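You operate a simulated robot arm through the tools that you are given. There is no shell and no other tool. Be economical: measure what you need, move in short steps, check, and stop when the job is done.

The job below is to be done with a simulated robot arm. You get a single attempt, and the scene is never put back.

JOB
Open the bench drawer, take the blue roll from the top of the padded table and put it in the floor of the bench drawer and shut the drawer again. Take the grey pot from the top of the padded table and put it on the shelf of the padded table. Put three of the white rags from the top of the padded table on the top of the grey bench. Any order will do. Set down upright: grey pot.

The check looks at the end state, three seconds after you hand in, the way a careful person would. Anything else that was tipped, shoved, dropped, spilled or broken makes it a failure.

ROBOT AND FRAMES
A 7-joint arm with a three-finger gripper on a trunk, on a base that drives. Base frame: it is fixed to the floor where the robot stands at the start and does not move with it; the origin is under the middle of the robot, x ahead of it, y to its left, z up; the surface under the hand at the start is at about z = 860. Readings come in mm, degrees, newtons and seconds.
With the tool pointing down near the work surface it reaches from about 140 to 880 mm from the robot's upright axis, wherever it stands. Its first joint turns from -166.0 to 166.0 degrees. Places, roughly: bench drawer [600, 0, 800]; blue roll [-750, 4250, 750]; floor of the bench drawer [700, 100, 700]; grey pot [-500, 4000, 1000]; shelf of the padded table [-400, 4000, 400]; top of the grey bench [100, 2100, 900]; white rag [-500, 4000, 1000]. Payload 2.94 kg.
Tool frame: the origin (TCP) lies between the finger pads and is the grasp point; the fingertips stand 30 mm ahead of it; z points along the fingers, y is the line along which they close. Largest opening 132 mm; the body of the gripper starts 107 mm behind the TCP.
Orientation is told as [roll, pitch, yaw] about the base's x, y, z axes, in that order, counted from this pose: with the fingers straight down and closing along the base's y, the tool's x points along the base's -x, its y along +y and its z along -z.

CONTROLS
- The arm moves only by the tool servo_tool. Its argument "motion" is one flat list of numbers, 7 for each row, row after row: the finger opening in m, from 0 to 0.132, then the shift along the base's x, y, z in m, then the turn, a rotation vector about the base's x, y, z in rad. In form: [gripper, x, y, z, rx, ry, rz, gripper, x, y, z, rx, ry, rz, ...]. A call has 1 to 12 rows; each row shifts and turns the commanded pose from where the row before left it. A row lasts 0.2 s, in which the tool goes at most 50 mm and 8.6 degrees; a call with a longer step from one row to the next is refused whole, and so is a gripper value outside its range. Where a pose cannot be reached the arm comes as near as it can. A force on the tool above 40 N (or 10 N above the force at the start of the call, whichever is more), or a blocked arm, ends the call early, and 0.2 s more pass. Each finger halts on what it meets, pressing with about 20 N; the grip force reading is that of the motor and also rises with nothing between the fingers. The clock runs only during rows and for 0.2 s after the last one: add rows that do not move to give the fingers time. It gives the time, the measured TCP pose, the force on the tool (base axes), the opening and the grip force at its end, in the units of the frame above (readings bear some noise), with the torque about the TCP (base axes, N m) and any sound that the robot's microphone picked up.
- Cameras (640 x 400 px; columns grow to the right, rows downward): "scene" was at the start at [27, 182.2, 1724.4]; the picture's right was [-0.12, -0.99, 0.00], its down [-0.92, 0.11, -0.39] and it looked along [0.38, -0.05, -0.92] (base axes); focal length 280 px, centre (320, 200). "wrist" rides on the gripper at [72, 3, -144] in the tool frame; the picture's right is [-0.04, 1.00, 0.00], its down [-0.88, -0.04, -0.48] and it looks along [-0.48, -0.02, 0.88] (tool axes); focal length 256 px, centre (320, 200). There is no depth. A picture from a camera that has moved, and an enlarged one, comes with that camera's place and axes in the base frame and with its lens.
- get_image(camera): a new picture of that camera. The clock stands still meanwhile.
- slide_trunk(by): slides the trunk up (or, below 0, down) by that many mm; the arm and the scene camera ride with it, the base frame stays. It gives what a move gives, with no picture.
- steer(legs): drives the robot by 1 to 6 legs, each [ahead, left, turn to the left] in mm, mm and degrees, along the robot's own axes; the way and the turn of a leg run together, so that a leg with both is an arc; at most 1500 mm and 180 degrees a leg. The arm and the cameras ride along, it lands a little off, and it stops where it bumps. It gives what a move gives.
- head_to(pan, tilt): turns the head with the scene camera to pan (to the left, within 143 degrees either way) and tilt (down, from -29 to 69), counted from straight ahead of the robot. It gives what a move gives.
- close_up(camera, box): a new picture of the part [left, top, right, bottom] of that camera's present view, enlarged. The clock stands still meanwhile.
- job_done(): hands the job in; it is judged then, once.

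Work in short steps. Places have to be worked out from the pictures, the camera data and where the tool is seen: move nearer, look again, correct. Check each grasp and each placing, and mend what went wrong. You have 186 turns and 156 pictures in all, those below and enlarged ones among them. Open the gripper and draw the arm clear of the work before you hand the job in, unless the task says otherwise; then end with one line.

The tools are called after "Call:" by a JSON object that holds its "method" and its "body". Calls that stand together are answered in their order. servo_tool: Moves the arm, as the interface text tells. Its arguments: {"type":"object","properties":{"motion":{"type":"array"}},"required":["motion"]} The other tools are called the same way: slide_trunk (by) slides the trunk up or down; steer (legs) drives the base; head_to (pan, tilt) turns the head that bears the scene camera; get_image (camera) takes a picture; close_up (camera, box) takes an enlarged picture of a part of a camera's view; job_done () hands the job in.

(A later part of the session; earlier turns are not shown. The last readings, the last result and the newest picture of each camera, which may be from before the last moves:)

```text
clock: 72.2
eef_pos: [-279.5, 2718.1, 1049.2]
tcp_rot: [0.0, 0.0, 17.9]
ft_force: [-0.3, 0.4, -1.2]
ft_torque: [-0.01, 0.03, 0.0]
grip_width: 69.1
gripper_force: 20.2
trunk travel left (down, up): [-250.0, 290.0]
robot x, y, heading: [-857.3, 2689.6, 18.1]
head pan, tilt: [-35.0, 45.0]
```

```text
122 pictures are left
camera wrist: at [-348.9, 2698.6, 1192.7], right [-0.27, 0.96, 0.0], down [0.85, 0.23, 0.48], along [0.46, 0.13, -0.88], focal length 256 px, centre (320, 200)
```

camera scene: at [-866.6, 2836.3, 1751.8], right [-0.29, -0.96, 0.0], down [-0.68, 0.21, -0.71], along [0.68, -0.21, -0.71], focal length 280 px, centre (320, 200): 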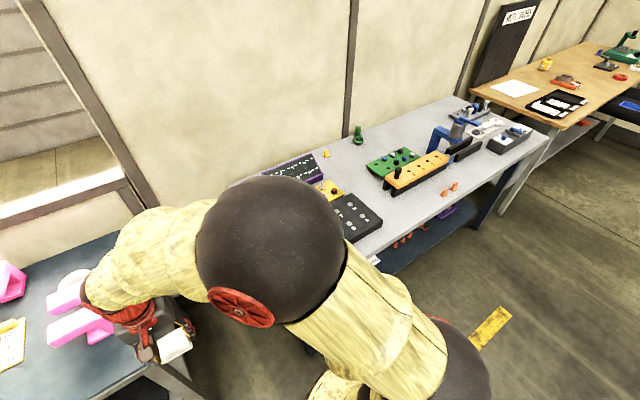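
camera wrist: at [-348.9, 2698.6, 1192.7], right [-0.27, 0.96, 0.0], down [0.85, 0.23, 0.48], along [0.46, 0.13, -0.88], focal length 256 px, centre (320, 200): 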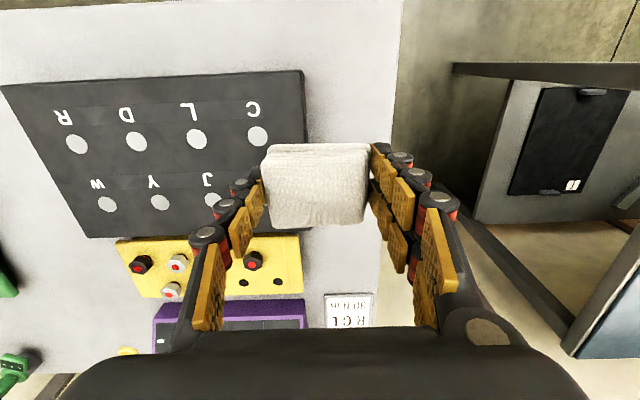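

Strip between box and bench edge spans w≈2650–2776, so centre is w≈2714. Moving to s=740, w=2714 and lowering part way.

Call:
{"method": "servo_tool", "body": {"motion": [0.0, 0.015, 0.009, 0, 0, 0, 0, 0.0, 0.0289, 0.0184, 0, 0, 0, 0, 0.0, 0.0289, 0.0184, 0, 0, 0, 0, 0.0, 0.0289, 0.0184, -0.01, 0, 0, 0, 0.0, 0.0289, 0.0184, -0.02, 0, 0, 0, 0.0, 0.014, 0.0092, -0.025, 0, 0, 0, 0.0, 0, 0, -0.025, 0, 0, 0, 0.0, 0, 0, -0.025, 0, 0, 0, 0.0, 0, 0, -0.01, 0, 0, 0]}}

Call:
{"method": "get_image", "body": {"camera": "wrist"}}

```text
clock: 74.2
eef_pos: [-134.8, 2809.4, 933.9]
tcp_rot: [0.0, 0.0, 18.0]
ft_force: [0.1, 0.2, -0.4]
ft_torque: [-0.02, 0.03, -0.01]
grip_width: 69.1
gripper_force: 20.3
trunk travel left (down, up): [-250.0, 290.0]
robot x, y, heading: [-858.9, 2687.9, 18.2]
head pan, tilt: [-35.0, 45.0]
```

```text
121 pictures are left
camera wrist: at [-204.1, 2789.8, 1076.5], right [-0.27, 0.96, 0.0], down [0.85, 0.23, 0.47], along [0.46, 0.13, -0.88], focal length 256 px, centre (320, 200)
```

wrist: 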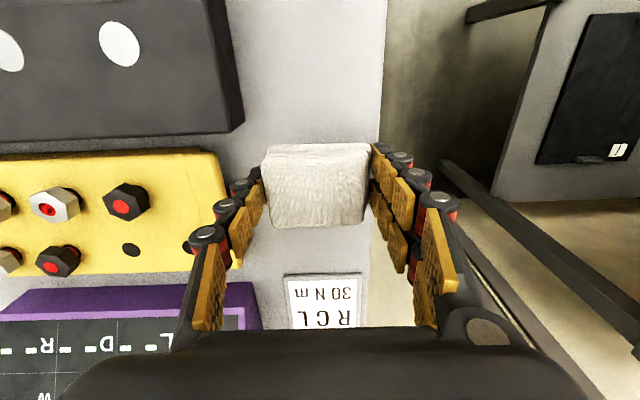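

Rag is over the clear strip in front of the RCL tag. Lowering in small steps, watching force.

Call:
{"method": "servo_tool", "body": {"motion": [0.0, 0, 0, -0.006, 0, 0, 0, 0.0, 0, 0, -0.006, 0, 0, 0, 0.0, 0, 0, -0.006, 0, 0, 0, 0.0, 0, 0, -0.006, 0, 0, 0]}}

Call:
{"method": "servo_tool", "body": {"motion": [0.0, 0, 0, -0.004, 0, 0, 0, 0.0, 0, 0, -0.004, 0, 0, 0, 0.0, 0, 0, -0.004, 0, 0, 0]}}

Call:
{"method": "get_image", "body": {"camera": "wrist"}}

```text
clock: 75.2
eef_pos: [-135.0, 2810.3, 909.4]
tcp_rot: [0.1, 0.0, 17.9]
ft_force: [0.2, 1.2, -0.2]
ft_torque: [-0.01, 0.01, -0.01]
grip_width: 69.2
gripper_force: 19.5
trunk travel left (down, up): [-250.0, 290.0]
robot x, y, heading: [-855.2, 2686.8, 18.0]
head pan, tilt: [-35.0, 45.0]
```

```text
clock: 76.0
eef_pos: [-134.9, 2809.7, 898.5]
tcp_rot: [0.1, 0.0, 18.0]
ft_force: [0.6, 0.6, -0.4]
ft_torque: [0.01, 0.0, -0.02]
grip_width: 69.1
gripper_force: 19.4
trunk travel left (down, up): [-250.0, 290.0]
robot x, y, heading: [-858.8, 2690.3, 18.2]
head pan, tilt: [-35.0, 45.0]
```

```text
120 pictures are left
camera wrist: at [-204.4, 2790.3, 1041.4], right [-0.27, 0.96, 0.0], down [0.85, 0.23, 0.48], along [0.46, 0.13, -0.88], focal length 256 px, centre (320, 200)
```

wrist: 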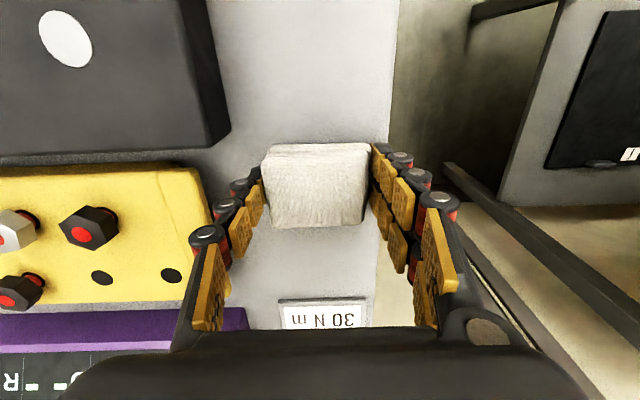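

Bench surface looks to be around 850–866; continue down.

Call:
{"method": "servo_tool", "body": {"motion": [0.0, 0, 0, -0.004, 0, 0, 0, 0.0, 0, 0, -0.004, 0, 0, 0, 0.0, 0, 0, -0.003, 0, 0, 0]}}

Call:
{"method": "servo_tool", "body": {"motion": [0.0, 0, 0, -0.003, 0, 0, 0, 0.0, 0, 0, -0.003, 0, 0, 0, 0.0, 0, 0, -0.003, 0, 0, 0]}}

```text
clock: 76.8
eef_pos: [-135.9, 2810.8, 890.7]
tcp_rot: [0.1, -0.2, 17.9]
ft_force: [-5.3, -1.7, 15.6]
ft_torque: [0.07, 0.36, 0.0]
grip_width: 69.1
gripper_force: 20.3
trunk travel left (down, up): [-250.0, 290.0]
robot x, y, heading: [-856.2, 2692.7, 17.9]
head pan, tilt: [-35.0, 45.0]
```

```text
clock: 77.5
eef_pos: [-133.4, 2810.2, 887.7]
tcp_rot: [-0.1, -0.6, 18.0]
ft_force: [-8.3, -0.9, 15.3]
ft_torque: [0.4, 0.71, 0.34]
grip_width: 69.2
gripper_force: 20.3
trunk travel left (down, up): [-250.0, 290.0]
robot x, y, heading: [-854.4, 2690.3, 18.0]
head pan, tilt: [-35.0, 45.0]
stopped in row 3: the force on the tool passed its limit at 44 N (the readings are from after the stop); the commanded pose is now the measured one
```

Contact: bench top ≈859. Release with a small opening and rise.

Call:
{"method": "servo_tool", "body": {"motion": [0.085, 0, 0, 0.002, 0, 0, 0, 0.085, 0, 0, 0, 0, 0, 0, 0.085, 0, 0, 0.005, 0, 0, 0, 0.085, 0, 0, 0.02, 0, 0, 0, 0.085, 0, 0, 0.04, 0, 0, 0, 0.085, 0, 0, 0.04, 0, 0, 0, 0.085, 0, 0, 0.04, 0, 0, 0, 0.085, 0, 0, 0.02, 0, 0, 0]}}

Call:
{"method": "get_image", "body": {"camera": "wrist"}}

```text
clock: 79.3
eef_pos: [-132.6, 2810.3, 1053.5]
tcp_rot: [-0.1, -0.3, 18.0]
ft_force: [0.1, 0.0, -0.7]
ft_torque: [-0.02, -0.02, 0.0]
grip_width: 84.9
gripper_force: 0.0
trunk travel left (down, up): [-250.0, 290.0]
robot x, y, heading: [-857.9, 2691.5, 18.1]
head pan, tilt: [-35.0, 45.0]
```

```text
119 pictures are left
camera wrist: at [-203.2, 2790.2, 1196.1], right [-0.27, 0.96, 0.0], down [0.84, 0.23, 0.48], along [0.46, 0.13, -0.88], focal length 256 px, centre (320, 200)
```

wrist: 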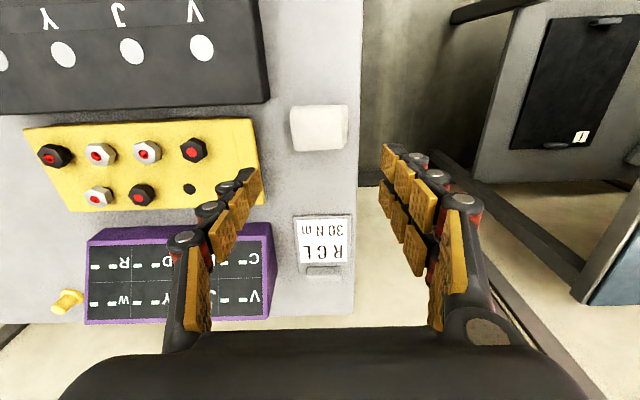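

Rag placed well. Retracting, then driving left to the next rag (C).

Call:
{"method": "servo_tool", "body": {"motion": [0.1, -0.0369, -0.012, 0.005, 0, 0, 0, 0.1, -0.0369, -0.012, 0, 0, 0, 0, 0.1, -0.0369, -0.012, 0, 0, 0, 0, 0.1, -0.0369, -0.012, 0, 0, 0, 0, 0.1, -0.0369, -0.012, 0, 0, 0, 0, 0.1, -0.0369, -0.012, 0, 0, 0, 0, 0.1, -0.0369, -0.012, 0, 0, 0, 0, 0.1, -0.0369, -0.012, 0, 0, 0, 0]}}

Call:
{"method": "steer", "body": {"legs": [[0, 880, 0]]}}

Call:
{"method": "head_to", "body": {"pan": 0, "tilt": 50}}

Call:
{"method": "get_image", "body": {"camera": "scene"}}

```text
clock: 81.1
eef_pos: [-429.1, 2714.8, 1057.3]
tcp_rot: [-0.1, -0.4, 18.0]
ft_force: [0.2, -0.2, 0.5]
ft_torque: [0.01, 0.0, -0.01]
grip_width: 100.2
gripper_force: 0.0
trunk travel left (down, up): [-250.0, 290.0]
robot x, y, heading: [-855.7, 2686.4, 18.2]
head pan, tilt: [-35.0, 45.0]
```

```text
clock: 85.8
eef_pos: [-702.7, 3558.5, 1057.7]
tcp_rot: [-0.1, -0.4, 17.9]
ft_force: [-0.5, 0.1, 0.5]
ft_torque: [0.0, 0.0, 0.0]
grip_width: 100.1
gripper_force: 0.1
trunk travel left (down, up): [-250.0, 290.0]
robot x, y, heading: [-1132.8, 3534.4, 17.8]
head pan, tilt: [-35.0, 45.0]
```

```text
clock: 86.8
eef_pos: [-703.2, 3558.7, 1055.6]
tcp_rot: [-0.1, -0.3, 17.9]
ft_force: [-0.2, -0.1, 0.3]
ft_torque: [0.02, 0.01, 0.02]
grip_width: 100.3
gripper_force: 0.0
trunk travel left (down, up): [-250.0, 290.0]
robot x, y, heading: [-1131.4, 3533.0, 17.9]
head pan, tilt: [0.0, 50.0]
```

```text
118 pictures are left
camera scene: at [-1145.4, 3728.3, 1744.9], right [0.31, -0.95, 0.0], down [-0.73, -0.24, -0.64], along [0.61, 0.2, -0.77], focal length 280 px, centre (320, 200)
```

scene: 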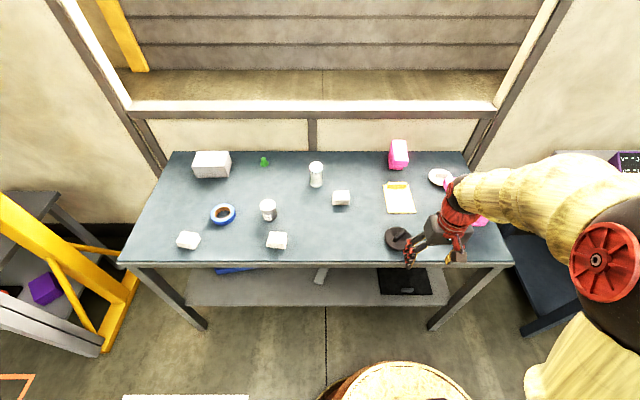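

Clear view now: rag C ≈(-418,3878). Moving above it.

Call:
{"method": "servo_tool", "body": {"motion": [0.11, 0.0273, 0.0314, -0.005, 0, 0, 0, 0.11, 0.0273, 0.0314, -0.005, 0, 0, 0, 0.11, 0.0273, 0.0314, -0.005, 0, 0, 0, 0.11, 0.0273, 0.0314, -0.005, 0, 0, 0, 0.11, 0.0273, 0.0314, -0.005, 0, 0, 0, 0.11, 0.0273, 0.0314, -0.005, 0, 0, 0, 0.11, 0.0273, 0.0314, -0.005, 0, 0, 0, 0.11, 0.0273, 0.0314, -0.005, 0, 0, 0, 0.11, 0.0273, 0.0314, -0.005, 0, 0, 0, 0.11, 0.0273, 0.0314, -0.005, 0, 0, 0, 0.11, 0, 0, 0, 0, 0, 0]}}

Call:
{"method": "get_image", "body": {"camera": "wrist"}}

```text
clock: 89.2
eef_pos: [-427.6, 3873.9, 1006.6]
tcp_rot: [0.0, -0.3, 17.9]
ft_force: [1.0, 0.3, 0.0]
ft_torque: [-0.03, 0.01, 0.02]
grip_width: 110.0
gripper_force: 0.0
trunk travel left (down, up): [-250.0, 290.0]
robot x, y, heading: [-1133.0, 3533.4, 18.2]
head pan, tilt: [0.0, 50.0]
```

```text
117 pictures are left
camera wrist: at [-499.4, 3854.1, 1150.0], right [-0.27, 0.96, 0.0], down [0.84, 0.23, 0.48], along [0.46, 0.13, -0.88], focal length 256 px, centre (320, 200)
```

wrist: 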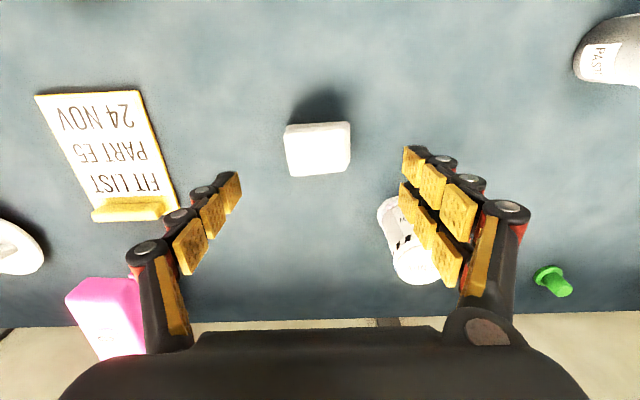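

Aligning +6° and lowering around rag C.

Call:
{"method": "servo_tool", "body": {"motion": [0.11, 0.005, 0, -0.03, 0, 0, 0.055, 0.11, 0.005, 0.001, -0.03, 0, 0, 0.055, 0.11, 0, 0, -0.03, 0, 0, 0, 0.11, 0, 0, -0.024, 0, 0, 0, 0.11, 0, 0, 0, 0, 0, 0]}}

Call:
{"method": "get_image", "body": {"camera": "wrist"}}

```text
clock: 90.4
eef_pos: [-420.4, 3875.0, 894.0]
tcp_rot: [-0.1, -0.4, 24.2]
ft_force: [0.3, -0.7, 0.6]
ft_torque: [-0.02, 0.02, 0.02]
grip_width: 109.8
gripper_force: 0.1
trunk travel left (down, up): [-250.0, 290.0]
robot x, y, heading: [-1134.0, 3532.0, 17.8]
head pan, tilt: [0.0, 50.0]
```

```text
116 pictures are left
camera wrist: at [-487.5, 3847.1, 1036.5], right [-0.37, 0.93, 0.0], down [0.81, 0.33, 0.48], along [0.45, 0.18, -0.88], focal length 256 px, centre (320, 200)
```

wrist: 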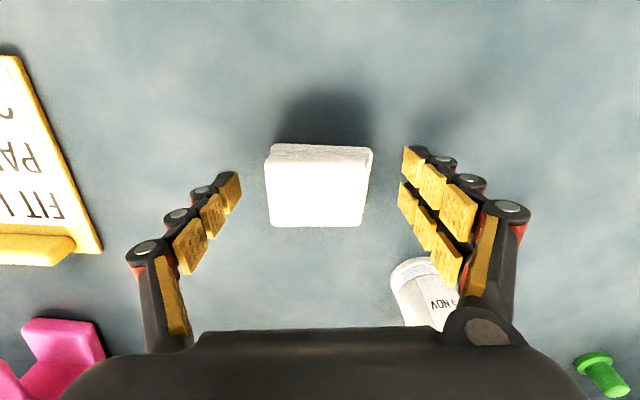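

Good alignment. Lower 3 mm, close fully, lift slowly.

Call:
{"method": "servo_tool", "body": {"motion": [0.11, 0, 0, -0.0035, 0, 0, 0, 0.0, 0, 0, 0, 0, 0, 0, 0.0, 0, 0, 0, 0, 0, 0, 0.0, 0, 0, 0, 0, 0, 0, 0.0, 0, 0, 0, 0, 0, 0, 0.0, 0, 0, 0, 0, 0, 0, 0.0, 0, 0, 0, 0, 0, 0]}}

Call:
{"method": "servo_tool", "body": {"motion": [0.0, 0, 0, 0.002, 0, 0, 0, 0.0, 0, 0, 0.003, 0, 0, 0, 0.0, 0, 0, 0.005, 0, 0, 0, 0.0, 0, 0, 0.01, 0, 0, 0, 0.0, 0, 0, 0.015, 0, 0, 0, 0.0, 0, 0, 0.02, 0, 0, 0, 0.0, 0, 0, 0.02, 0, 0, 0, 0.0, 0, 0, 0.02, 0, 0, 0, 0.0, 0, 0, 0.02, 0, 0, 0, 0.0, 0, 0, 0.02, 0, 0, 0, 0.0, 0, 0, 0.02, 0, 0, 0, 0.0, 0, 0, 0.02, 0, 0, 0]}}

```text
clock: 92.0
eef_pos: [-418.8, 3875.2, 889.6]
tcp_rot: [-0.1, -0.4, 24.3]
ft_force: [-0.9, 0.0, -0.2]
ft_torque: [-0.01, 0.02, -0.01]
grip_width: 70.5
gripper_force: 19.8
trunk travel left (down, up): [-250.0, 290.0]
robot x, y, heading: [-1132.9, 3533.7, 18.0]
head pan, tilt: [0.0, 50.0]
```

```text
clock: 94.6
eef_pos: [-417.8, 3873.5, 1065.3]
tcp_rot: [-0.1, -0.4, 24.2]
ft_force: [-0.6, -1.2, -0.7]
ft_torque: [0.04, -0.06, 0.02]
grip_width: 70.0
gripper_force: 20.3
trunk travel left (down, up): [-250.0, 290.0]
robot x, y, heading: [-1133.7, 3531.0, 18.2]
head pan, tilt: [0.0, 50.0]
```

Rag C held. Retract, then drive right so the hand lines up with the strip.

Call:
{"method": "servo_tool", "body": {"motion": [0.0, -0.015, -0.005, 0, 0, 0, 0, 0.0, -0.0293, -0.0095, 0, 0, 0, -0.011, 0.0, -0.0293, -0.0095, 0, 0, 0, -0.011, 0.0, -0.0293, -0.0095, 0, 0, 0, -0.011, 0.0, -0.0293, -0.0095, 0, 0, 0, -0.011, 0.0, -0.0293, -0.0095, 0, 0, 0, -0.011, 0.0, -0.0293, -0.0095, 0, 0, 0, -0.011, 0.0, -0.0293, -0.0095, 0, 0, 0, -0.011, 0.0, -0.0293, -0.0095, 0, 0, 0, -0.011, 0.0, -0.0293, -0.0095, 0, 0, 0, -0.011, 0.0, -0.0293, -0.0095, 0, 0, 0, -0.011, 0.0, -0.0293, -0.0095, 0, 0, 0, -0.011]}}

Call:
{"method": "steer", "body": {"legs": [[0, -1100, 0]]}}

Call:
{"method": "get_image", "body": {"camera": "wrist"}}

```text
clock: 97.2
eef_pos: [-757.8, 3765.4, 1064.2]
tcp_rot: [0.1, -0.4, 17.2]
ft_force: [1.0, -0.3, -0.2]
ft_torque: [0.0, -0.01, -0.03]
grip_width: 69.7
gripper_force: 19.9
trunk travel left (down, up): [-250.0, 290.0]
robot x, y, heading: [-1132.0, 3530.3, 17.9]
head pan, tilt: [0.0, 50.0]
```

```text
clock: 102.8
eef_pos: [-419.5, 2708.4, 1064.8]
tcp_rot: [-0.2, -0.4, 16.6]
ft_force: [-0.1, 0.5, -0.2]
ft_torque: [0.01, -0.01, 0.01]
grip_width: 69.4
gripper_force: 20.1
trunk travel left (down, up): [-250.0, 290.0]
robot x, y, heading: [-797.6, 2480.1, 17.6]
head pan, tilt: [0.0, 50.0]
```

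```text
115 pictures are left
camera wrist: at [-490.4, 2689.6, 1206.9], right [-0.25, 0.97, 0.0], down [0.85, 0.22, 0.48], along [0.47, 0.12, -0.88], focal length 256 px, centre (320, 200)
```

wrist: 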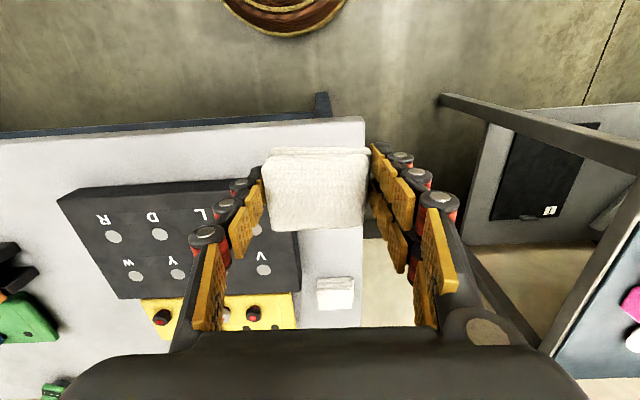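

Hand is aligned. Moving to s≈635 and lowering to just above the bench.

Call:
{"method": "servo_tool", "body": {"motion": [0.0, 0.015, 0.0055, 0, 0, 0, 0.004, 0.0, 0.0283, 0.0104, 0, 0, 0, 0.004, 0.0, 0.0283, 0.0104, 0, 0, 0, 0.004, 0.0, 0.0283, 0.0104, 0, 0, 0, 0.004, 0.0, 0.0283, 0.0104, 0, 0, 0, 0.004, 0.0, 0.0283, 0.0104, -0.01, 0, 0, 0.004, 0.0, 0.0283, 0.0104, -0.02, 0, 0, 0, 0.0, 0, 0, -0.03, 0, 0, 0, 0.0, 0, 0, -0.03, 0, 0, 0, 0.0, 0, 0, -0.03, 0, 0, 0, 0.0, 0, 0, -0.03, 0, 0, 0, 0.0, 0, 0, 0, 0, 0, 0]}}

Call:
{"method": "get_image", "body": {"camera": "wrist"}}

```text
clock: 105.4
eef_pos: [-235.4, 2776.5, 913.6]
tcp_rot: [-0.1, -0.4, 18.1]
ft_force: [0.7, 0.2, -0.1]
ft_torque: [-0.02, 0.01, -0.02]
grip_width: 69.4
gripper_force: 19.5
trunk travel left (down, up): [-250.0, 290.0]
robot x, y, heading: [-790.7, 2479.6, 17.5]
head pan, tilt: [0.0, 50.0]
```

```text
114 pictures are left
camera wrist: at [-305.3, 2755.8, 1056.5], right [-0.27, 0.96, 0.0], down [0.84, 0.24, 0.48], along [0.46, 0.13, -0.88], focal length 256 px, centre (320, 200)
```

wrist: 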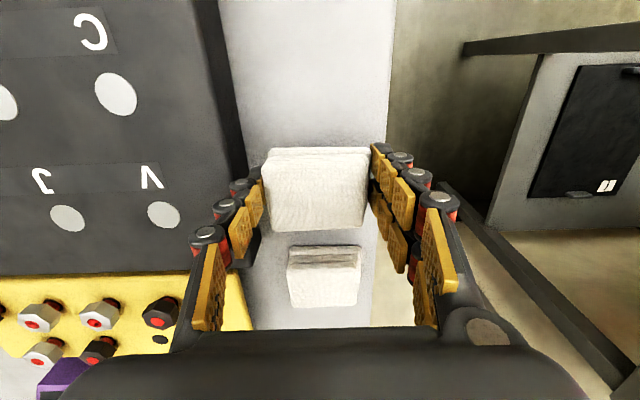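

Clearance to the box is ~15 mm; shifting 4 mm toward the edge and lowering to contact.

Call:
{"method": "servo_tool", "body": {"motion": [0.0, -0.0012, 0.0038, -0.006, 0, 0, 0, 0.0, 0, 0, -0.006, 0, 0, 0, 0.0, 0, 0, -0.005, 0, 0, 0, 0.0, 0, 0, -0.003, 0, 0, 0, 0.0, 0, 0, -0.002, 0, 0, 0, 0.0, 0, 0, -0.001, 0, 0, 0]}}

```text
clock: 106.8
eef_pos: [-234.9, 2781.2, 889.8]
tcp_rot: [0.0, -0.4, 18.0]
ft_force: [0.2, 0.0, 0.3]
ft_torque: [0.01, 0.02, 0.02]
grip_width: 69.3
gripper_force: 20.2
trunk travel left (down, up): [-250.0, 290.0]
robot x, y, heading: [-795.3, 2482.9, 17.3]
head pan, tilt: [0.0, 50.0]
```

Just above contact. Release and rise.

Call:
{"method": "servo_tool", "body": {"motion": [0.0, 0, 0, -0.001, 0, 0, 0, 0.081, 0, 0, 0, 0, 0, 0, 0.081, 0, 0, 0, 0, 0, 0, 0.081, 0, 0, 0.005, 0, 0, 0, 0.081, 0, 0, 0.02, 0, 0, 0, 0.081, 0, 0, 0.04, 0, 0, 0, 0.081, 0, 0, 0.04, 0, 0, 0, 0.081, 0, 0, 0.04, 0, 0, 0, 0.081, 0, 0, 0.025, 0, 0, 0]}}

Call:
{"method": "get_image", "body": {"camera": "wrist"}}

```text
clock: 108.8
eef_pos: [-235.3, 2779.2, 1061.3]
tcp_rot: [-0.1, -0.3, 18.2]
ft_force: [0.4, 0.3, -0.7]
ft_torque: [0.02, 0.0, -0.03]
grip_width: 80.7
gripper_force: 0.0
trunk travel left (down, up): [-250.0, 290.0]
robot x, y, heading: [-795.9, 2480.2, 17.2]
head pan, tilt: [0.0, 50.0]
```

```text
113 pictures are left
camera wrist: at [-306.7, 2759.6, 1204.0], right [-0.27, 0.96, 0.0], down [0.84, 0.24, 0.48], along [0.46, 0.13, -0.88], focal length 256 px, centre (320, 200)
```

wrist: 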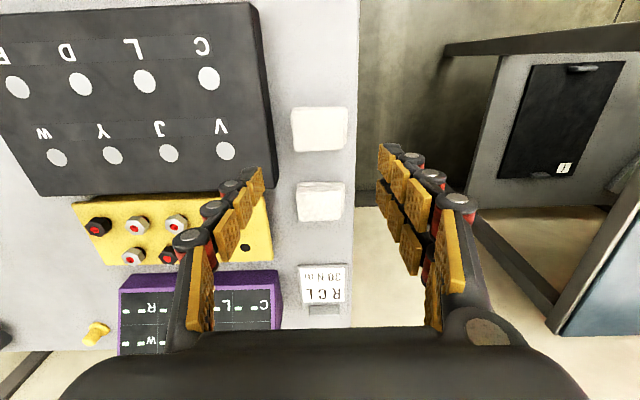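

Two rags placed. Retract and drive left to rag B.

Call:
{"method": "servo_tool", "body": {"motion": [0.11, -0.0325, -0.0106, 0, 0, 0, 0, 0.11, -0.0325, -0.0106, 0, 0, 0, 0, 0.11, -0.0325, -0.0106, 0, 0, 0, 0, 0.11, -0.0325, -0.0106, 0, 0, 0, 0, 0.11, -0.0325, -0.0106, 0, 0, 0, 0, 0.11, -0.0325, -0.0106, 0, 0, 0, 0]}}

Call:
{"method": "steer", "body": {"legs": [[0, 1340, 0.7]]}}

Call:
{"method": "get_image", "body": {"camera": "scene"}}

Call:
{"method": "get_image", "body": {"camera": "wrist"}}

```text
clock: 110.2
eef_pos: [-431.2, 2715.7, 1061.3]
tcp_rot: [0.0, -0.4, 18.1]
ft_force: [-0.2, -0.5, 0.7]
ft_torque: [-0.02, 0.0, -0.02]
grip_width: 110.1
gripper_force: 0.1
trunk travel left (down, up): [-250.0, 290.0]
robot x, y, heading: [-793.7, 2478.0, 17.4]
head pan, tilt: [0.0, 50.0]
```

```text
clock: 116.9
eef_pos: [-836.4, 3993.2, 1061.1]
tcp_rot: [-0.2, -0.5, 18.5]
ft_force: [0.0, 1.2, -0.5]
ft_torque: [0.0, -0.02, 0.0]
grip_width: 110.1
gripper_force: 0.1
trunk travel left (down, up): [-250.0, 290.0]
robot x, y, heading: [-1196.9, 3757.7, 17.8]
head pan, tilt: [0.0, 50.0]
```

```text
112 pictures are left
camera scene: at [-1213.6, 3948.7, 1744.9], right [0.31, -0.95, 0.0], down [-0.73, -0.23, -0.64], along [0.61, 0.2, -0.77], focal length 280 px, centre (320, 200)
```

scene: 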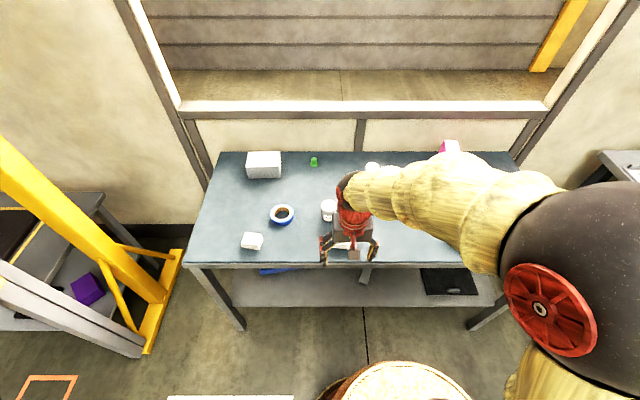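

```text
111 pictures are left
camera wrist: at [-906.6, 3971.6, 1203.5], right [-0.28, 0.96, 0.0], down [0.84, 0.24, 0.48], along [0.46, 0.13, -0.88], focal length 256 px, centre (320, 200)
```

wrist: 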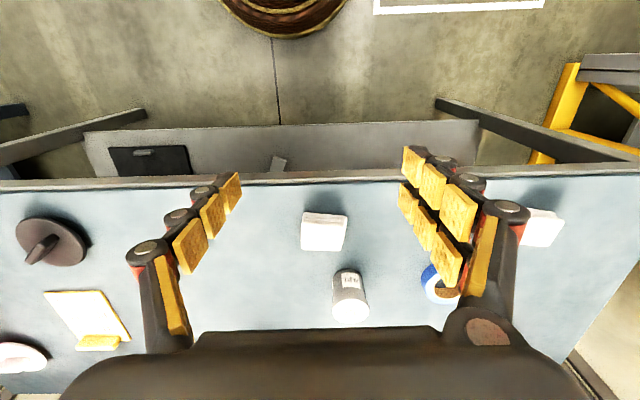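

Rag B is at about (-695, 4038), well aligned. Moving over it and lowering.

Call:
{"method": "servo_tool", "body": {"motion": [0.11, 0.0282, 0.009, -0.02, 0, 0, -0.01, 0.11, 0.0282, 0.009, -0.02, 0, 0, -0.01, 0.11, 0.0282, 0.009, -0.025, 0, 0, -0.01, 0.11, 0.0282, 0.009, -0.025, 0, 0, -0.01, 0.11, 0.0282, 0.009, -0.025, 0, 0, 0, 0.11, 0, 0, -0.02, 0, 0, 0, 0.11, 0, 0, 0, 0, 0, 0]}}

Call:
{"method": "get_image", "body": {"camera": "wrist"}}

```text
clock: 118.5
eef_pos: [-694.7, 4036.1, 925.6]
tcp_rot: [-0.1, -0.4, 16.3]
ft_force: [-1.0, -0.1, -1.2]
ft_torque: [0.02, -0.02, -0.03]
grip_width: 109.7
gripper_force: 0.1
trunk travel left (down, up): [-250.0, 290.0]
robot x, y, heading: [-1200.0, 3755.7, 17.9]
head pan, tilt: [0.0, 50.0]
```

```text
110 pictures are left
camera wrist: at [-766.3, 4018.7, 1068.2], right [-0.24, 0.97, 0.0], down [0.85, 0.21, 0.48], along [0.47, 0.11, -0.88], focal length 256 px, centre (320, 200)
```

wrist: 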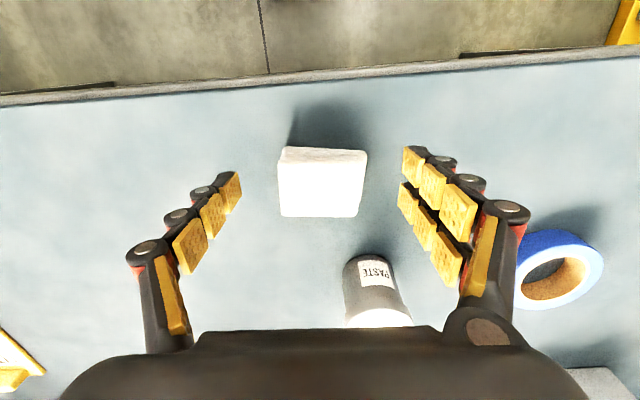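

Shift ~13 mm inward, lower, close, and lift slowly.

Call:
{"method": "servo_tool", "body": {"motion": [0.11, 0.007, 0.002, -0.012, 0, 0, -0.02, 0.11, 0.005, 0.001, -0.012, 0, 0, -0.02, 0.11, 0, 0, -0.012, 0, 0, 0, 0.11, 0, 0, 0, 0, 0, 0, 0.0, 0, 0, 0, 0, 0, 0, 0.0, 0, 0, 0, 0, 0, 0, 0.0, 0, 0, 0, 0, 0, 0, 0.0, 0, 0, 0, 0, 0, 0, 0.0, 0, 0, 0, 0, 0, 0, 0.0, 0, 0, 0, 0, 0, 0]}}

Call:
{"method": "get_image", "body": {"camera": "wrist"}}

```text
clock: 120.7
eef_pos: [-682.5, 4040.3, 890.2]
tcp_rot: [-0.2, -0.4, 13.9]
ft_force: [0.0, 0.1, 0.9]
ft_torque: [-0.09, -0.03, 0.0]
grip_width: 69.3
gripper_force: 20.2
trunk travel left (down, up): [-250.0, 290.0]
robot x, y, heading: [-1200.6, 3752.7, 18.0]
head pan, tilt: [0.0, 50.0]
```

```text
109 pictures are left
camera wrist: at [-755.0, 4024.9, 1033.0], right [-0.2, 0.98, 0.0], down [0.86, 0.17, 0.48], along [0.47, 0.1, -0.88], focal length 256 px, centre (320, 200)
```

wrist: 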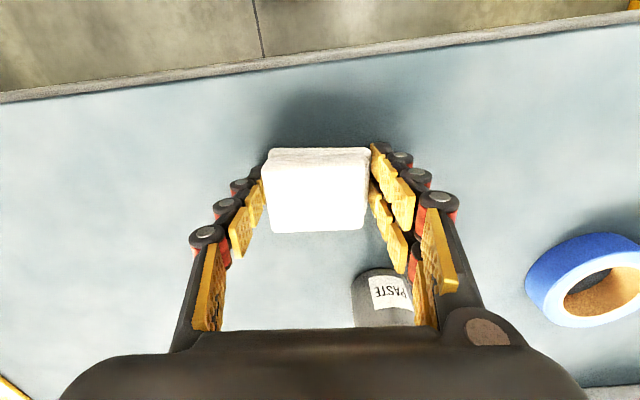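

Gripped. Lifting slowly, retracting, then driving back to the bench.

Call:
{"method": "servo_tool", "body": {"motion": [0.0, 0, 0, 0.002, 0, 0, 0, 0.0, 0, 0, 0.003, 0, 0, 0, 0.0, 0, 0, 0.005, 0, 0, 0, 0.0, 0, 0, 0.01, 0, 0, 0, 0.0, 0, 0, 0.02, 0, 0, 0, 0.0, 0, 0, 0.02, 0, 0, 0, 0.0, 0, 0, 0.02, 0, 0, 0, 0.0, -0.01, -0.003, 0.02, 0, 0, 0, 0.0, -0.02, -0.0065, 0.02, 0, 0, 0.018, 0.0, -0.03, -0.0098, 0.02, 0, 0, 0.018, 0.0, -0.03, -0.0098, 0.02, 0, 0, 0.018, 0.0, -0.03, -0.0098, 0.01, 0, 0, 0.018]}}

Call:
{"method": "servo_tool", "body": {"motion": [0.0, -0.025, -0.008, 0, 0, 0, 0, 0.0, -0.015, -0.005, 0, 0, 0, 0, 0.0, 0, 0, 0, 0, 0, 0]}}

Call:
{"method": "steer", "body": {"legs": [[0, -1337, 0]]}}

Call:
{"method": "get_image", "body": {"camera": "wrist"}}

```text
clock: 123.3
eef_pos: [-803.2, 4002.7, 1061.1]
tcp_rot: [0.0, -0.4, 18.0]
ft_force: [0.0, 0.2, -0.3]
ft_torque: [0.02, 0.01, -0.03]
grip_width: 69.5
gripper_force: 19.5
trunk travel left (down, up): [-250.0, 290.0]
robot x, y, heading: [-1201.4, 3754.1, 17.9]
head pan, tilt: [0.0, 50.0]
```

```text
clock: 124.1
eef_pos: [-843.3, 3989.0, 1058.7]
tcp_rot: [-0.1, -0.3, 18.0]
ft_force: [0.1, -0.7, -0.4]
ft_torque: [0.0, -0.03, 0.02]
grip_width: 69.1
gripper_force: 20.1
trunk travel left (down, up): [-250.0, 290.0]
robot x, y, heading: [-1197.8, 3751.3, 17.7]
head pan, tilt: [0.0, 50.0]
```

```text
clock: 130.9
eef_pos: [-427.3, 2709.2, 1059.2]
tcp_rot: [-0.2, -0.3, 18.3]
ft_force: [0.3, 0.3, -0.2]
ft_torque: [0.02, -0.02, -0.02]
grip_width: 68.8
gripper_force: 19.8
trunk travel left (down, up): [-250.0, 290.0]
robot x, y, heading: [-782.9, 2471.2, 18.1]
head pan, tilt: [0.0, 50.0]
```

```text
108 pictures are left
camera wrist: at [-498.3, 2688.4, 1202.2], right [-0.27, 0.96, 0.0], down [0.84, 0.24, 0.48], along [0.46, 0.13, -0.88], focal length 256 px, centre (320, 200)
```

wrist: 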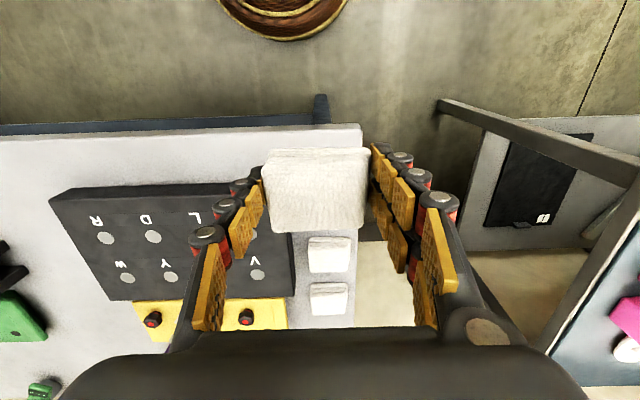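

Placing the third rag at s≈530.

Call:
{"method": "servo_tool", "body": {"motion": [0.0, 0.012, 0.0048, 0, 0, 0, 0, 0.0, 0.02, 0.008, 0, 0, 0, 0, 0.0, 0.02, 0.008, 0, 0, 0, 0, 0.0, 0.02, 0.008, -0.01, 0, 0, 0, 0.0, 0.02, 0.008, -0.02, 0, 0, 0, 0.0, 0, 0, -0.025, 0, 0, 0, 0.0, 0, 0, -0.03, 0, 0, 0, 0.0, 0, 0, -0.03, 0, 0, 0, 0.0, 0, 0, -0.025, 0, 0, 0, 0.0, 0, 0, 0, 0, 0, 0]}}

Call:
{"method": "get_image", "body": {"camera": "wrist"}}

```text
clock: 133.1
eef_pos: [-335.3, 2747.1, 918.6]
tcp_rot: [-0.2, -0.5, 18.3]
ft_force: [0.3, 0.7, -0.9]
ft_torque: [0.02, 0.04, -0.03]
grip_width: 69.0
gripper_force: 19.9
trunk travel left (down, up): [-250.0, 290.0]
robot x, y, heading: [-784.7, 2474.6, 18.2]
head pan, tilt: [0.0, 50.0]
```

```text
107 pictures are left
camera wrist: at [-405.8, 2725.6, 1061.8], right [-0.27, 0.96, 0.0], down [0.84, 0.24, 0.48], along [0.46, 0.13, -0.88], focal length 256 px, centre (320, 200)
```

wrist: 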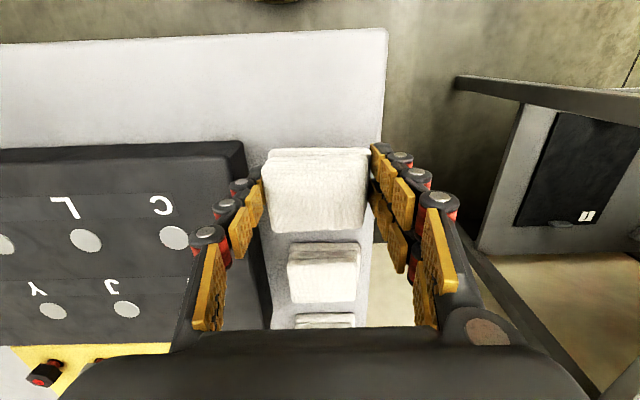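

Clear below. Lowering to contact height and releasing.

Call:
{"method": "servo_tool", "body": {"motion": [0.0, -0.001, 0.002, -0.008, 0, 0, 0, 0.0, 0, 0, -0.008, 0, 0, 0, 0.0, 0, 0, -0.006, 0, 0, 0, 0.0, 0, 0, -0.004, 0, 0, 0, 0.0, 0, 0, -0.003, 0, 0, 0, 0.0, 0, 0, 0, 0, 0, 0]}}

Call:
{"method": "servo_tool", "body": {"motion": [0.081, 0, 0, 0, 0, 0, 0, 0.081, 0, 0, 0, 0, 0, 0, 0.081, 0, 0, 0.005, 0, 0, 0, 0.081, 0, 0, 0.02, 0, 0, 0, 0.081, 0, 0, 0.04, 0, 0, 0, 0.081, 0, 0, 0.04, 0, 0, 0, 0.081, 0, 0, 0.04, 0, 0, 0, 0.081, 0, 0, 0.025, 0, 0, 0, 0.11, -0.0325, -0.0106, 0, 0, 0, 0, 0.11, -0.0325, -0.0106, 0, 0, 0, 0, 0.11, -0.0325, -0.0106, 0, 0, 0, 0]}}

Call:
{"method": "get_image", "body": {"camera": "wrist"}}

```text
clock: 134.5
eef_pos: [-335.8, 2748.5, 890.7]
tcp_rot: [-0.1, -0.5, 18.2]
ft_force: [-1.0, 0.3, -0.4]
ft_torque: [0.0, 0.01, 0.0]
grip_width: 69.2
gripper_force: 19.8
trunk travel left (down, up): [-250.0, 290.0]
robot x, y, heading: [-781.5, 2470.5, 17.9]
head pan, tilt: [0.0, 50.0]
```

```text
clock: 136.9
eef_pos: [-435.2, 2715.0, 1060.0]
tcp_rot: [-0.1, -0.3, 18.2]
ft_force: [0.0, -0.2, -0.3]
ft_torque: [-0.01, -0.03, -0.02]
grip_width: 109.8
gripper_force: 0.0
trunk travel left (down, up): [-250.0, 290.0]
robot x, y, heading: [-781.3, 2473.6, 18.2]
head pan, tilt: [0.0, 50.0]
```

```text
106 pictures are left
camera wrist: at [-505.9, 2694.4, 1203.8], right [-0.27, 0.96, 0.0], down [0.84, 0.24, 0.48], along [0.46, 0.13, -0.88], focal length 256 px, centre (320, 200)
```

wrist: 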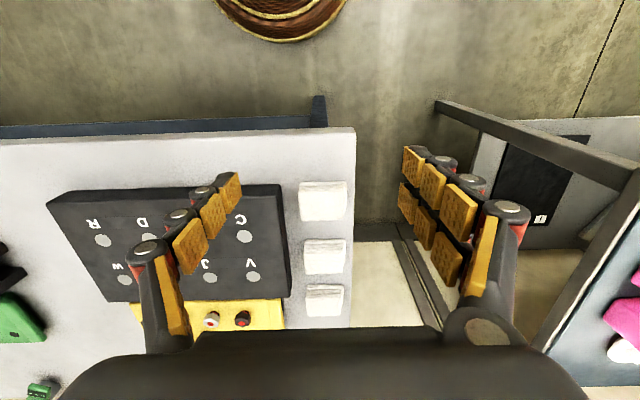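

All three rags sit neatly on the bench. Next the pot: drive to a spot back from the padded table to see the shelf.

Call:
{"method": "steer", "body": {"legs": [[0, 1400, 0], [-350, 0, 0]]}}

Call:
{"method": "head_to", "body": {"pan": 5, "tilt": 40}}

Call:
{"method": "get_image", "body": {"camera": "scene"}}

Call:
{"method": "close_up", "body": {"camera": "scene", "box": [170, 150, 490, 350]}}

```text
clock: 145.7
eef_pos: [-1204.4, 3939.9, 1060.7]
tcp_rot: [-0.1, -0.4, 18.5]
ft_force: [-0.1, 0.5, -0.3]
ft_torque: [0.0, -0.01, -0.01]
grip_width: 109.9
gripper_force: 0.0
trunk travel left (down, up): [-250.0, 290.0]
robot x, y, heading: [-1549.5, 3700.2, 18.2]
head pan, tilt: [0.0, 50.0]
```

```text
clock: 146.4
eef_pos: [-1205.1, 3939.2, 1061.1]
tcp_rot: [-0.1, -0.4, 18.5]
ft_force: [-0.4, -0.4, 0.3]
ft_torque: [-0.02, 0.01, 0.01]
grip_width: 110.0
gripper_force: 0.0
trunk travel left (down, up): [-250.0, 290.0]
robot x, y, heading: [-1553.9, 3695.9, 18.2]
head pan, tilt: [5.0, 40.0]
```

```text
105 pictures are left
camera scene: at [-1562.7, 3899.7, 1759.0], right [0.39, -0.92, 0.0], down [-0.59, -0.25, -0.77], along [0.7, 0.3, -0.64], focal length 280 px, centre (320, 200)
```

scene: 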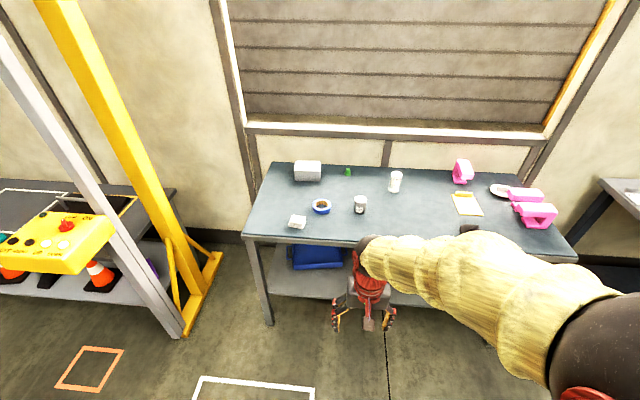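

```text
2.00 times, centred on (330, 250) of scene
camera zoom: at [-1562.7, 3899.7, 1759.0], right [0.39, -0.92, 0.0], down [-0.59, -0.25, -0.77], along [0.7, 0.3, -0.64], focal length 560 px, centre (300, 100)
```

zoom: 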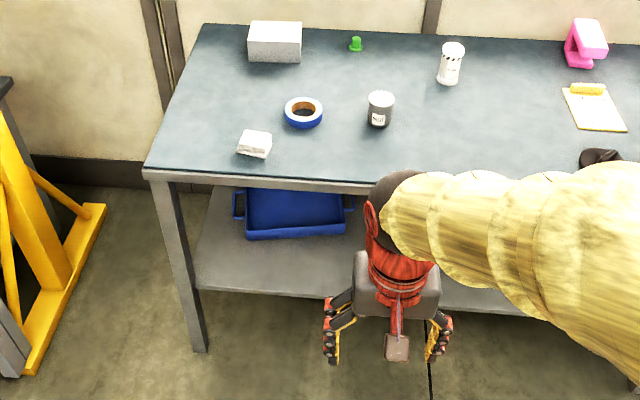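

The shelf (z≈390) is free at s≈635, w≈4040, between tray and beam. Drive closer, then tilt the tool 45° with the fingers straddling the pot sideways.

Call:
{"method": "steer", "body": {"legs": [[290, 0, 0]]}}

Call:
{"method": "servo_tool", "body": {"motion": [0.11, 0, 0, 0, 0.0405, -0.1248, 0, 0.11, 0, 0, 0, 0.0405, -0.1248, 0, 0.11, 0, 0, 0, 0.0405, -0.1248, 0, 0.11, 0, 0, 0, 0.0405, -0.1248, 0, 0.11, 0, 0, 0, 0.0405, -0.1248, 0, 0.11, 0, 0, 0, 0.0405, -0.1248, 0, 0.11, 0, 0, 0, 0, 0, 0]}}

Call:
{"method": "get_image", "body": {"camera": "wrist"}}

Call:
{"method": "get_image", "body": {"camera": "scene"}}

```text
clock: 148.4
eef_pos: [-930.2, 4028.0, 1060.8]
tcp_rot: [-0.1, -0.2, 18.5]
ft_force: [0.0, 0.7, -0.6]
ft_torque: [-0.01, -0.01, -0.01]
grip_width: 109.8
gripper_force: 0.1
trunk travel left (down, up): [-250.0, 290.0]
robot x, y, heading: [-1277.5, 3784.7, 18.0]
head pan, tilt: [5.0, 40.0]
```

```text
clock: 150.0
eef_pos: [-929.8, 4030.5, 1061.3]
tcp_rot: [-0.4, -45.6, 18.6]
ft_force: [0.3, 1.0, 0.7]
ft_torque: [-0.03, 0.02, -0.04]
grip_width: 109.9
gripper_force: 0.0
trunk travel left (down, up): [-250.0, 290.0]
robot x, y, heading: [-1275.9, 3786.7, 18.3]
head pan, tilt: [5.0, 40.0]
```

```text
103 pictures are left
camera wrist: at [-1076.1, 3984.6, 1109.3], right [-0.28, 0.96, 0.02], down [0.27, 0.06, 0.96], along [0.92, 0.28, -0.28], focal length 256 px, centre (320, 200)
```

wrist: 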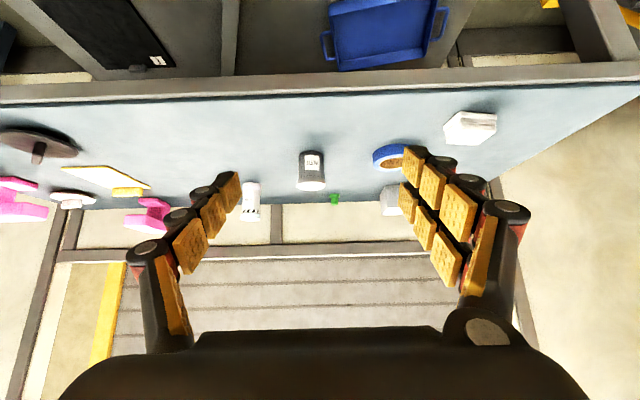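

```text
102 pictures are left
camera scene: at [-1288.1, 3990.6, 1759.0], right [0.39, -0.92, 0.0], down [-0.59, -0.25, -0.77], along [0.7, 0.3, -0.64], focal length 280 px, centre (320, 200)
```

scene: 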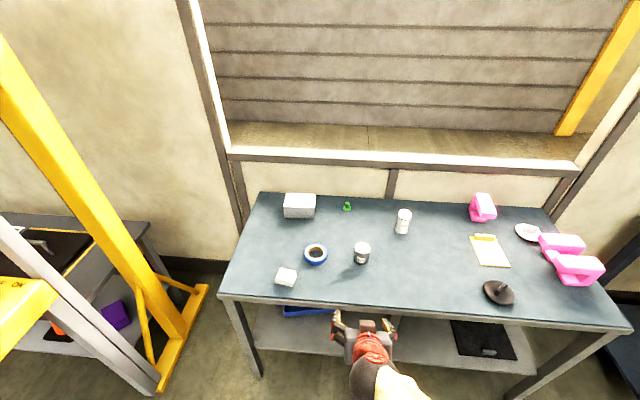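

Pot at ≈(-587,4113). Approaching it with the tilted hand.

Call:
{"method": "servo_tool", "body": {"motion": [0.11, 0.0308, 0.0063, -0.0164, 0, 0, 0, 0.11, 0.0308, 0.0063, -0.0164, 0, 0, 0, 0.11, 0.0308, 0.0063, -0.0164, 0, 0, 0, 0.11, 0.0308, 0.0063, -0.0164, 0, 0, 0, 0.11, 0.0308, 0.0063, -0.0164, 0, 0, 0, 0.11, 0.0308, 0.0063, -0.0164, 0, 0, 0, 0.11, 0.0308, 0.0063, -0.0164, 0, 0, 0, 0.11, 0.0308, 0.0063, -0.0164, 0, 0, 0, 0.11, 0, 0, 0, 0, 0, 0]}}

Call:
{"method": "get_image", "body": {"camera": "wrist"}}

```text
clock: 152.0
eef_pos: [-684.2, 4080.1, 929.3]
tcp_rot: [-0.5, -45.4, 18.6]
ft_force: [0.6, 1.0, -0.1]
ft_torque: [-0.01, -0.01, 0.0]
grip_width: 110.3
gripper_force: 0.2
trunk travel left (down, up): [-250.0, 290.0]
robot x, y, heading: [-1278.8, 3787.3, 18.2]
head pan, tilt: [5.0, 40.0]
```

```text
101 pictures are left
camera wrist: at [-829.9, 4034.3, 978.1], right [-0.28, 0.96, 0.02], down [0.27, 0.06, 0.96], along [0.92, 0.28, -0.28], focal length 256 px, centre (320, 200)
```

wrist: 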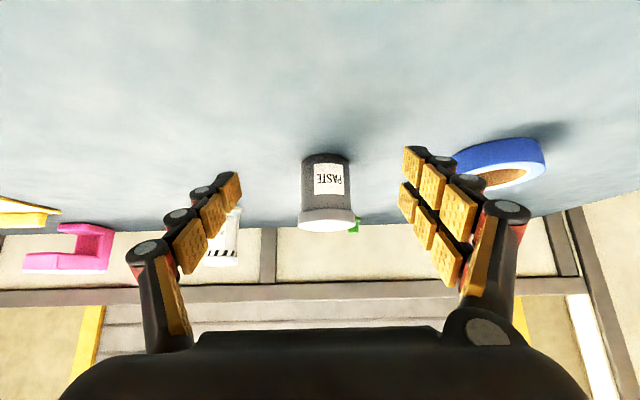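

Centred within ~3 mm. Advancing so the fingers straddle the pot's body at z≈893.

Call:
{"method": "servo_tool", "body": {"motion": [0.11, 0.0162, 0.0059, -0.012, 0, 0, 0, 0.11, 0.0162, 0.0059, -0.012, 0, 0, 0, 0.11, 0.0162, 0.0059, -0.012, 0, 0, 0, 0.11, 0.0162, 0.0059, 0, 0, 0, 0, 0.11, 0.0162, 0.0059, 0, 0, 0, 0, 0.11, 0.0162, 0.0059, 0, 0, 0, 0, 0.11, 0, 0, 0, 0, 0, 0]}}

Call:
{"method": "get_image", "body": {"camera": "wrist"}}

Call:
{"method": "close_up", "body": {"camera": "scene", "box": [260, 180, 460, 305]}}

```text
clock: 153.6
eef_pos: [-585.6, 4115.3, 893.7]
tcp_rot: [-0.6, -45.5, 18.6]
ft_force: [0.3, 0.2, -0.1]
ft_torque: [-0.01, -0.03, -0.01]
grip_width: 110.1
gripper_force: 0.1
trunk travel left (down, up): [-250.0, 290.0]
robot x, y, heading: [-1276.0, 3784.7, 18.4]
head pan, tilt: [5.0, 40.0]
```

```text
100 pictures are left
camera wrist: at [-732.1, 4069.9, 942.5], right [-0.28, 0.96, 0.02], down [0.27, 0.06, 0.96], along [0.92, 0.28, -0.28], focal length 256 px, centre (320, 200)
```

wrist: 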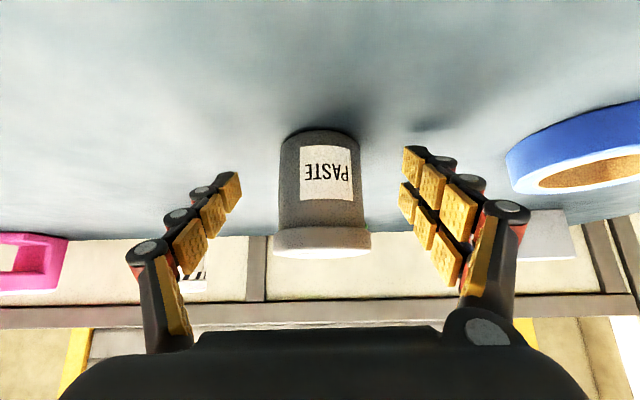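

```text
3.20 times, centred on (360, 242) of scene
camera zoom: at [-1288.2, 3990.1, 1759.0], right [0.39, -0.92, 0.0], down [-0.59, -0.25, -0.77], along [0.7, 0.3, -0.64], focal length 896 px, centre (192, 64)
```

zoom: 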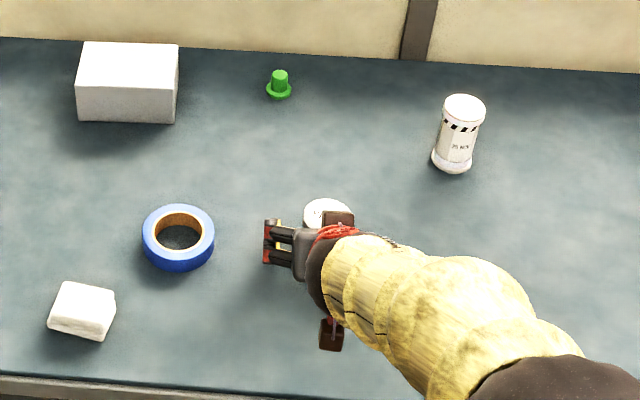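

Advance 10 mm more, then close on the pot.

Call:
{"method": "servo_tool", "body": {"motion": [0.11, 0.0095, 0.0031, 0, 0, 0, 0, 0.06, 0, 0, 0, 0, 0, 0, 0.04, 0, 0, 0, 0, 0, 0, 0.0, 0, 0, 0, 0, 0, 0, 0.0, 0, 0, 0, 0, 0, 0, 0.0, 0, 0, 0, 0, 0, 0, 0.0, 0, 0, 0, 0, 0, 0]}}

Call:
{"method": "get_image", "body": {"camera": "wrist"}}

```text
clock: 155.2
eef_pos: [-576.2, 4118.8, 897.4]
tcp_rot: [-0.5, -45.7, 18.7]
ft_force: [-1.4, 5.2, 14.8]
ft_torque: [0.23, 0.07, 0.03]
grip_width: 53.7
gripper_force: 20.0
trunk travel left (down, up): [-250.0, 290.0]
robot x, y, heading: [-1278.6, 3785.2, 18.1]
head pan, tilt: [5.0, 40.0]
```

```text
98 pictures are left
camera wrist: at [-722.8, 4073.7, 944.7], right [-0.28, 0.96, 0.02], down [0.27, 0.06, 0.96], along [0.92, 0.28, -0.27], focal length 256 px, centre (320, 200)
```

wrist: 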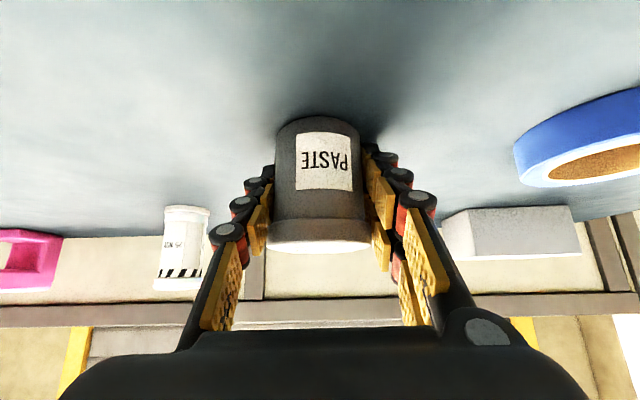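

Gripped at 54 mm. Lift slowly and check.

Call:
{"method": "servo_tool", "body": {"motion": [0.0, 0, 0, 0.002, 0, 0, 0, 0.0, 0, 0, 0.003, 0, 0, 0, 0.0, 0, 0, 0.005, 0, 0, 0, 0.0, 0, 0, 0.01, 0, 0, 0, 0.0, 0, 0, 0.015, 0, 0, 0, 0.0, 0, 0, 0.02, 0, 0, 0, 0.0, 0, 0, 0.02, 0, 0, 0, 0.0, 0, 0, 0.02, 0, 0, 0]}}

Call:
{"method": "get_image", "body": {"camera": "wrist"}}

Call:
{"method": "close_up", "body": {"camera": "scene", "box": [260, 180, 460, 305]}}

```text
clock: 157.0
eef_pos: [-576.8, 4118.3, 988.4]
tcp_rot: [-0.5, -45.4, 18.7]
ft_force: [0.0, -0.5, -2.2]
ft_torque: [0.01, -0.05, 0.04]
grip_width: 53.5
gripper_force: 19.8
trunk travel left (down, up): [-250.0, 290.0]
robot x, y, heading: [-1276.2, 3788.0, 18.1]
head pan, tilt: [5.0, 40.0]
```

```text
97 pictures are left
camera wrist: at [-723.4, 4073.0, 1036.9], right [-0.28, 0.96, 0.02], down [0.27, 0.06, 0.96], along [0.92, 0.28, -0.28], focal length 256 px, centre (320, 200)
```

wrist: 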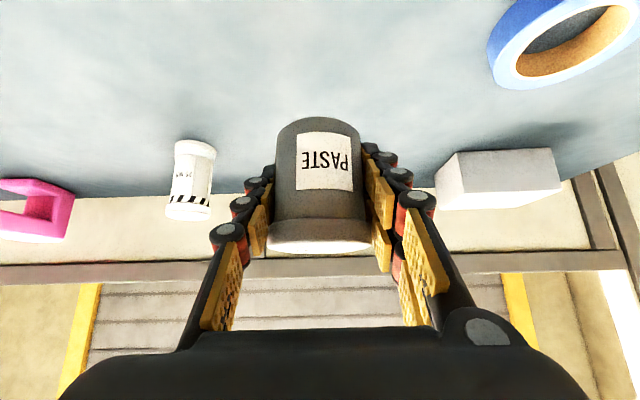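

```text
3.20 times, centred on (360, 242) of scene
camera zoom: at [-1288.5, 3990.0, 1759.0], right [0.39, -0.92, 0.0], down [-0.59, -0.25, -0.77], along [0.7, 0.3, -0.64], focal length 896 px, centre (192, 64)
```

zoom: 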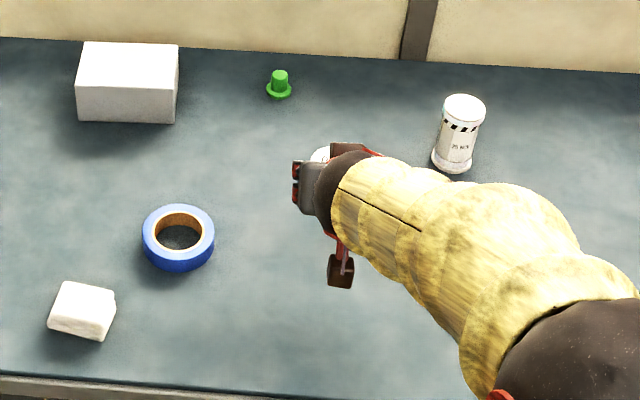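

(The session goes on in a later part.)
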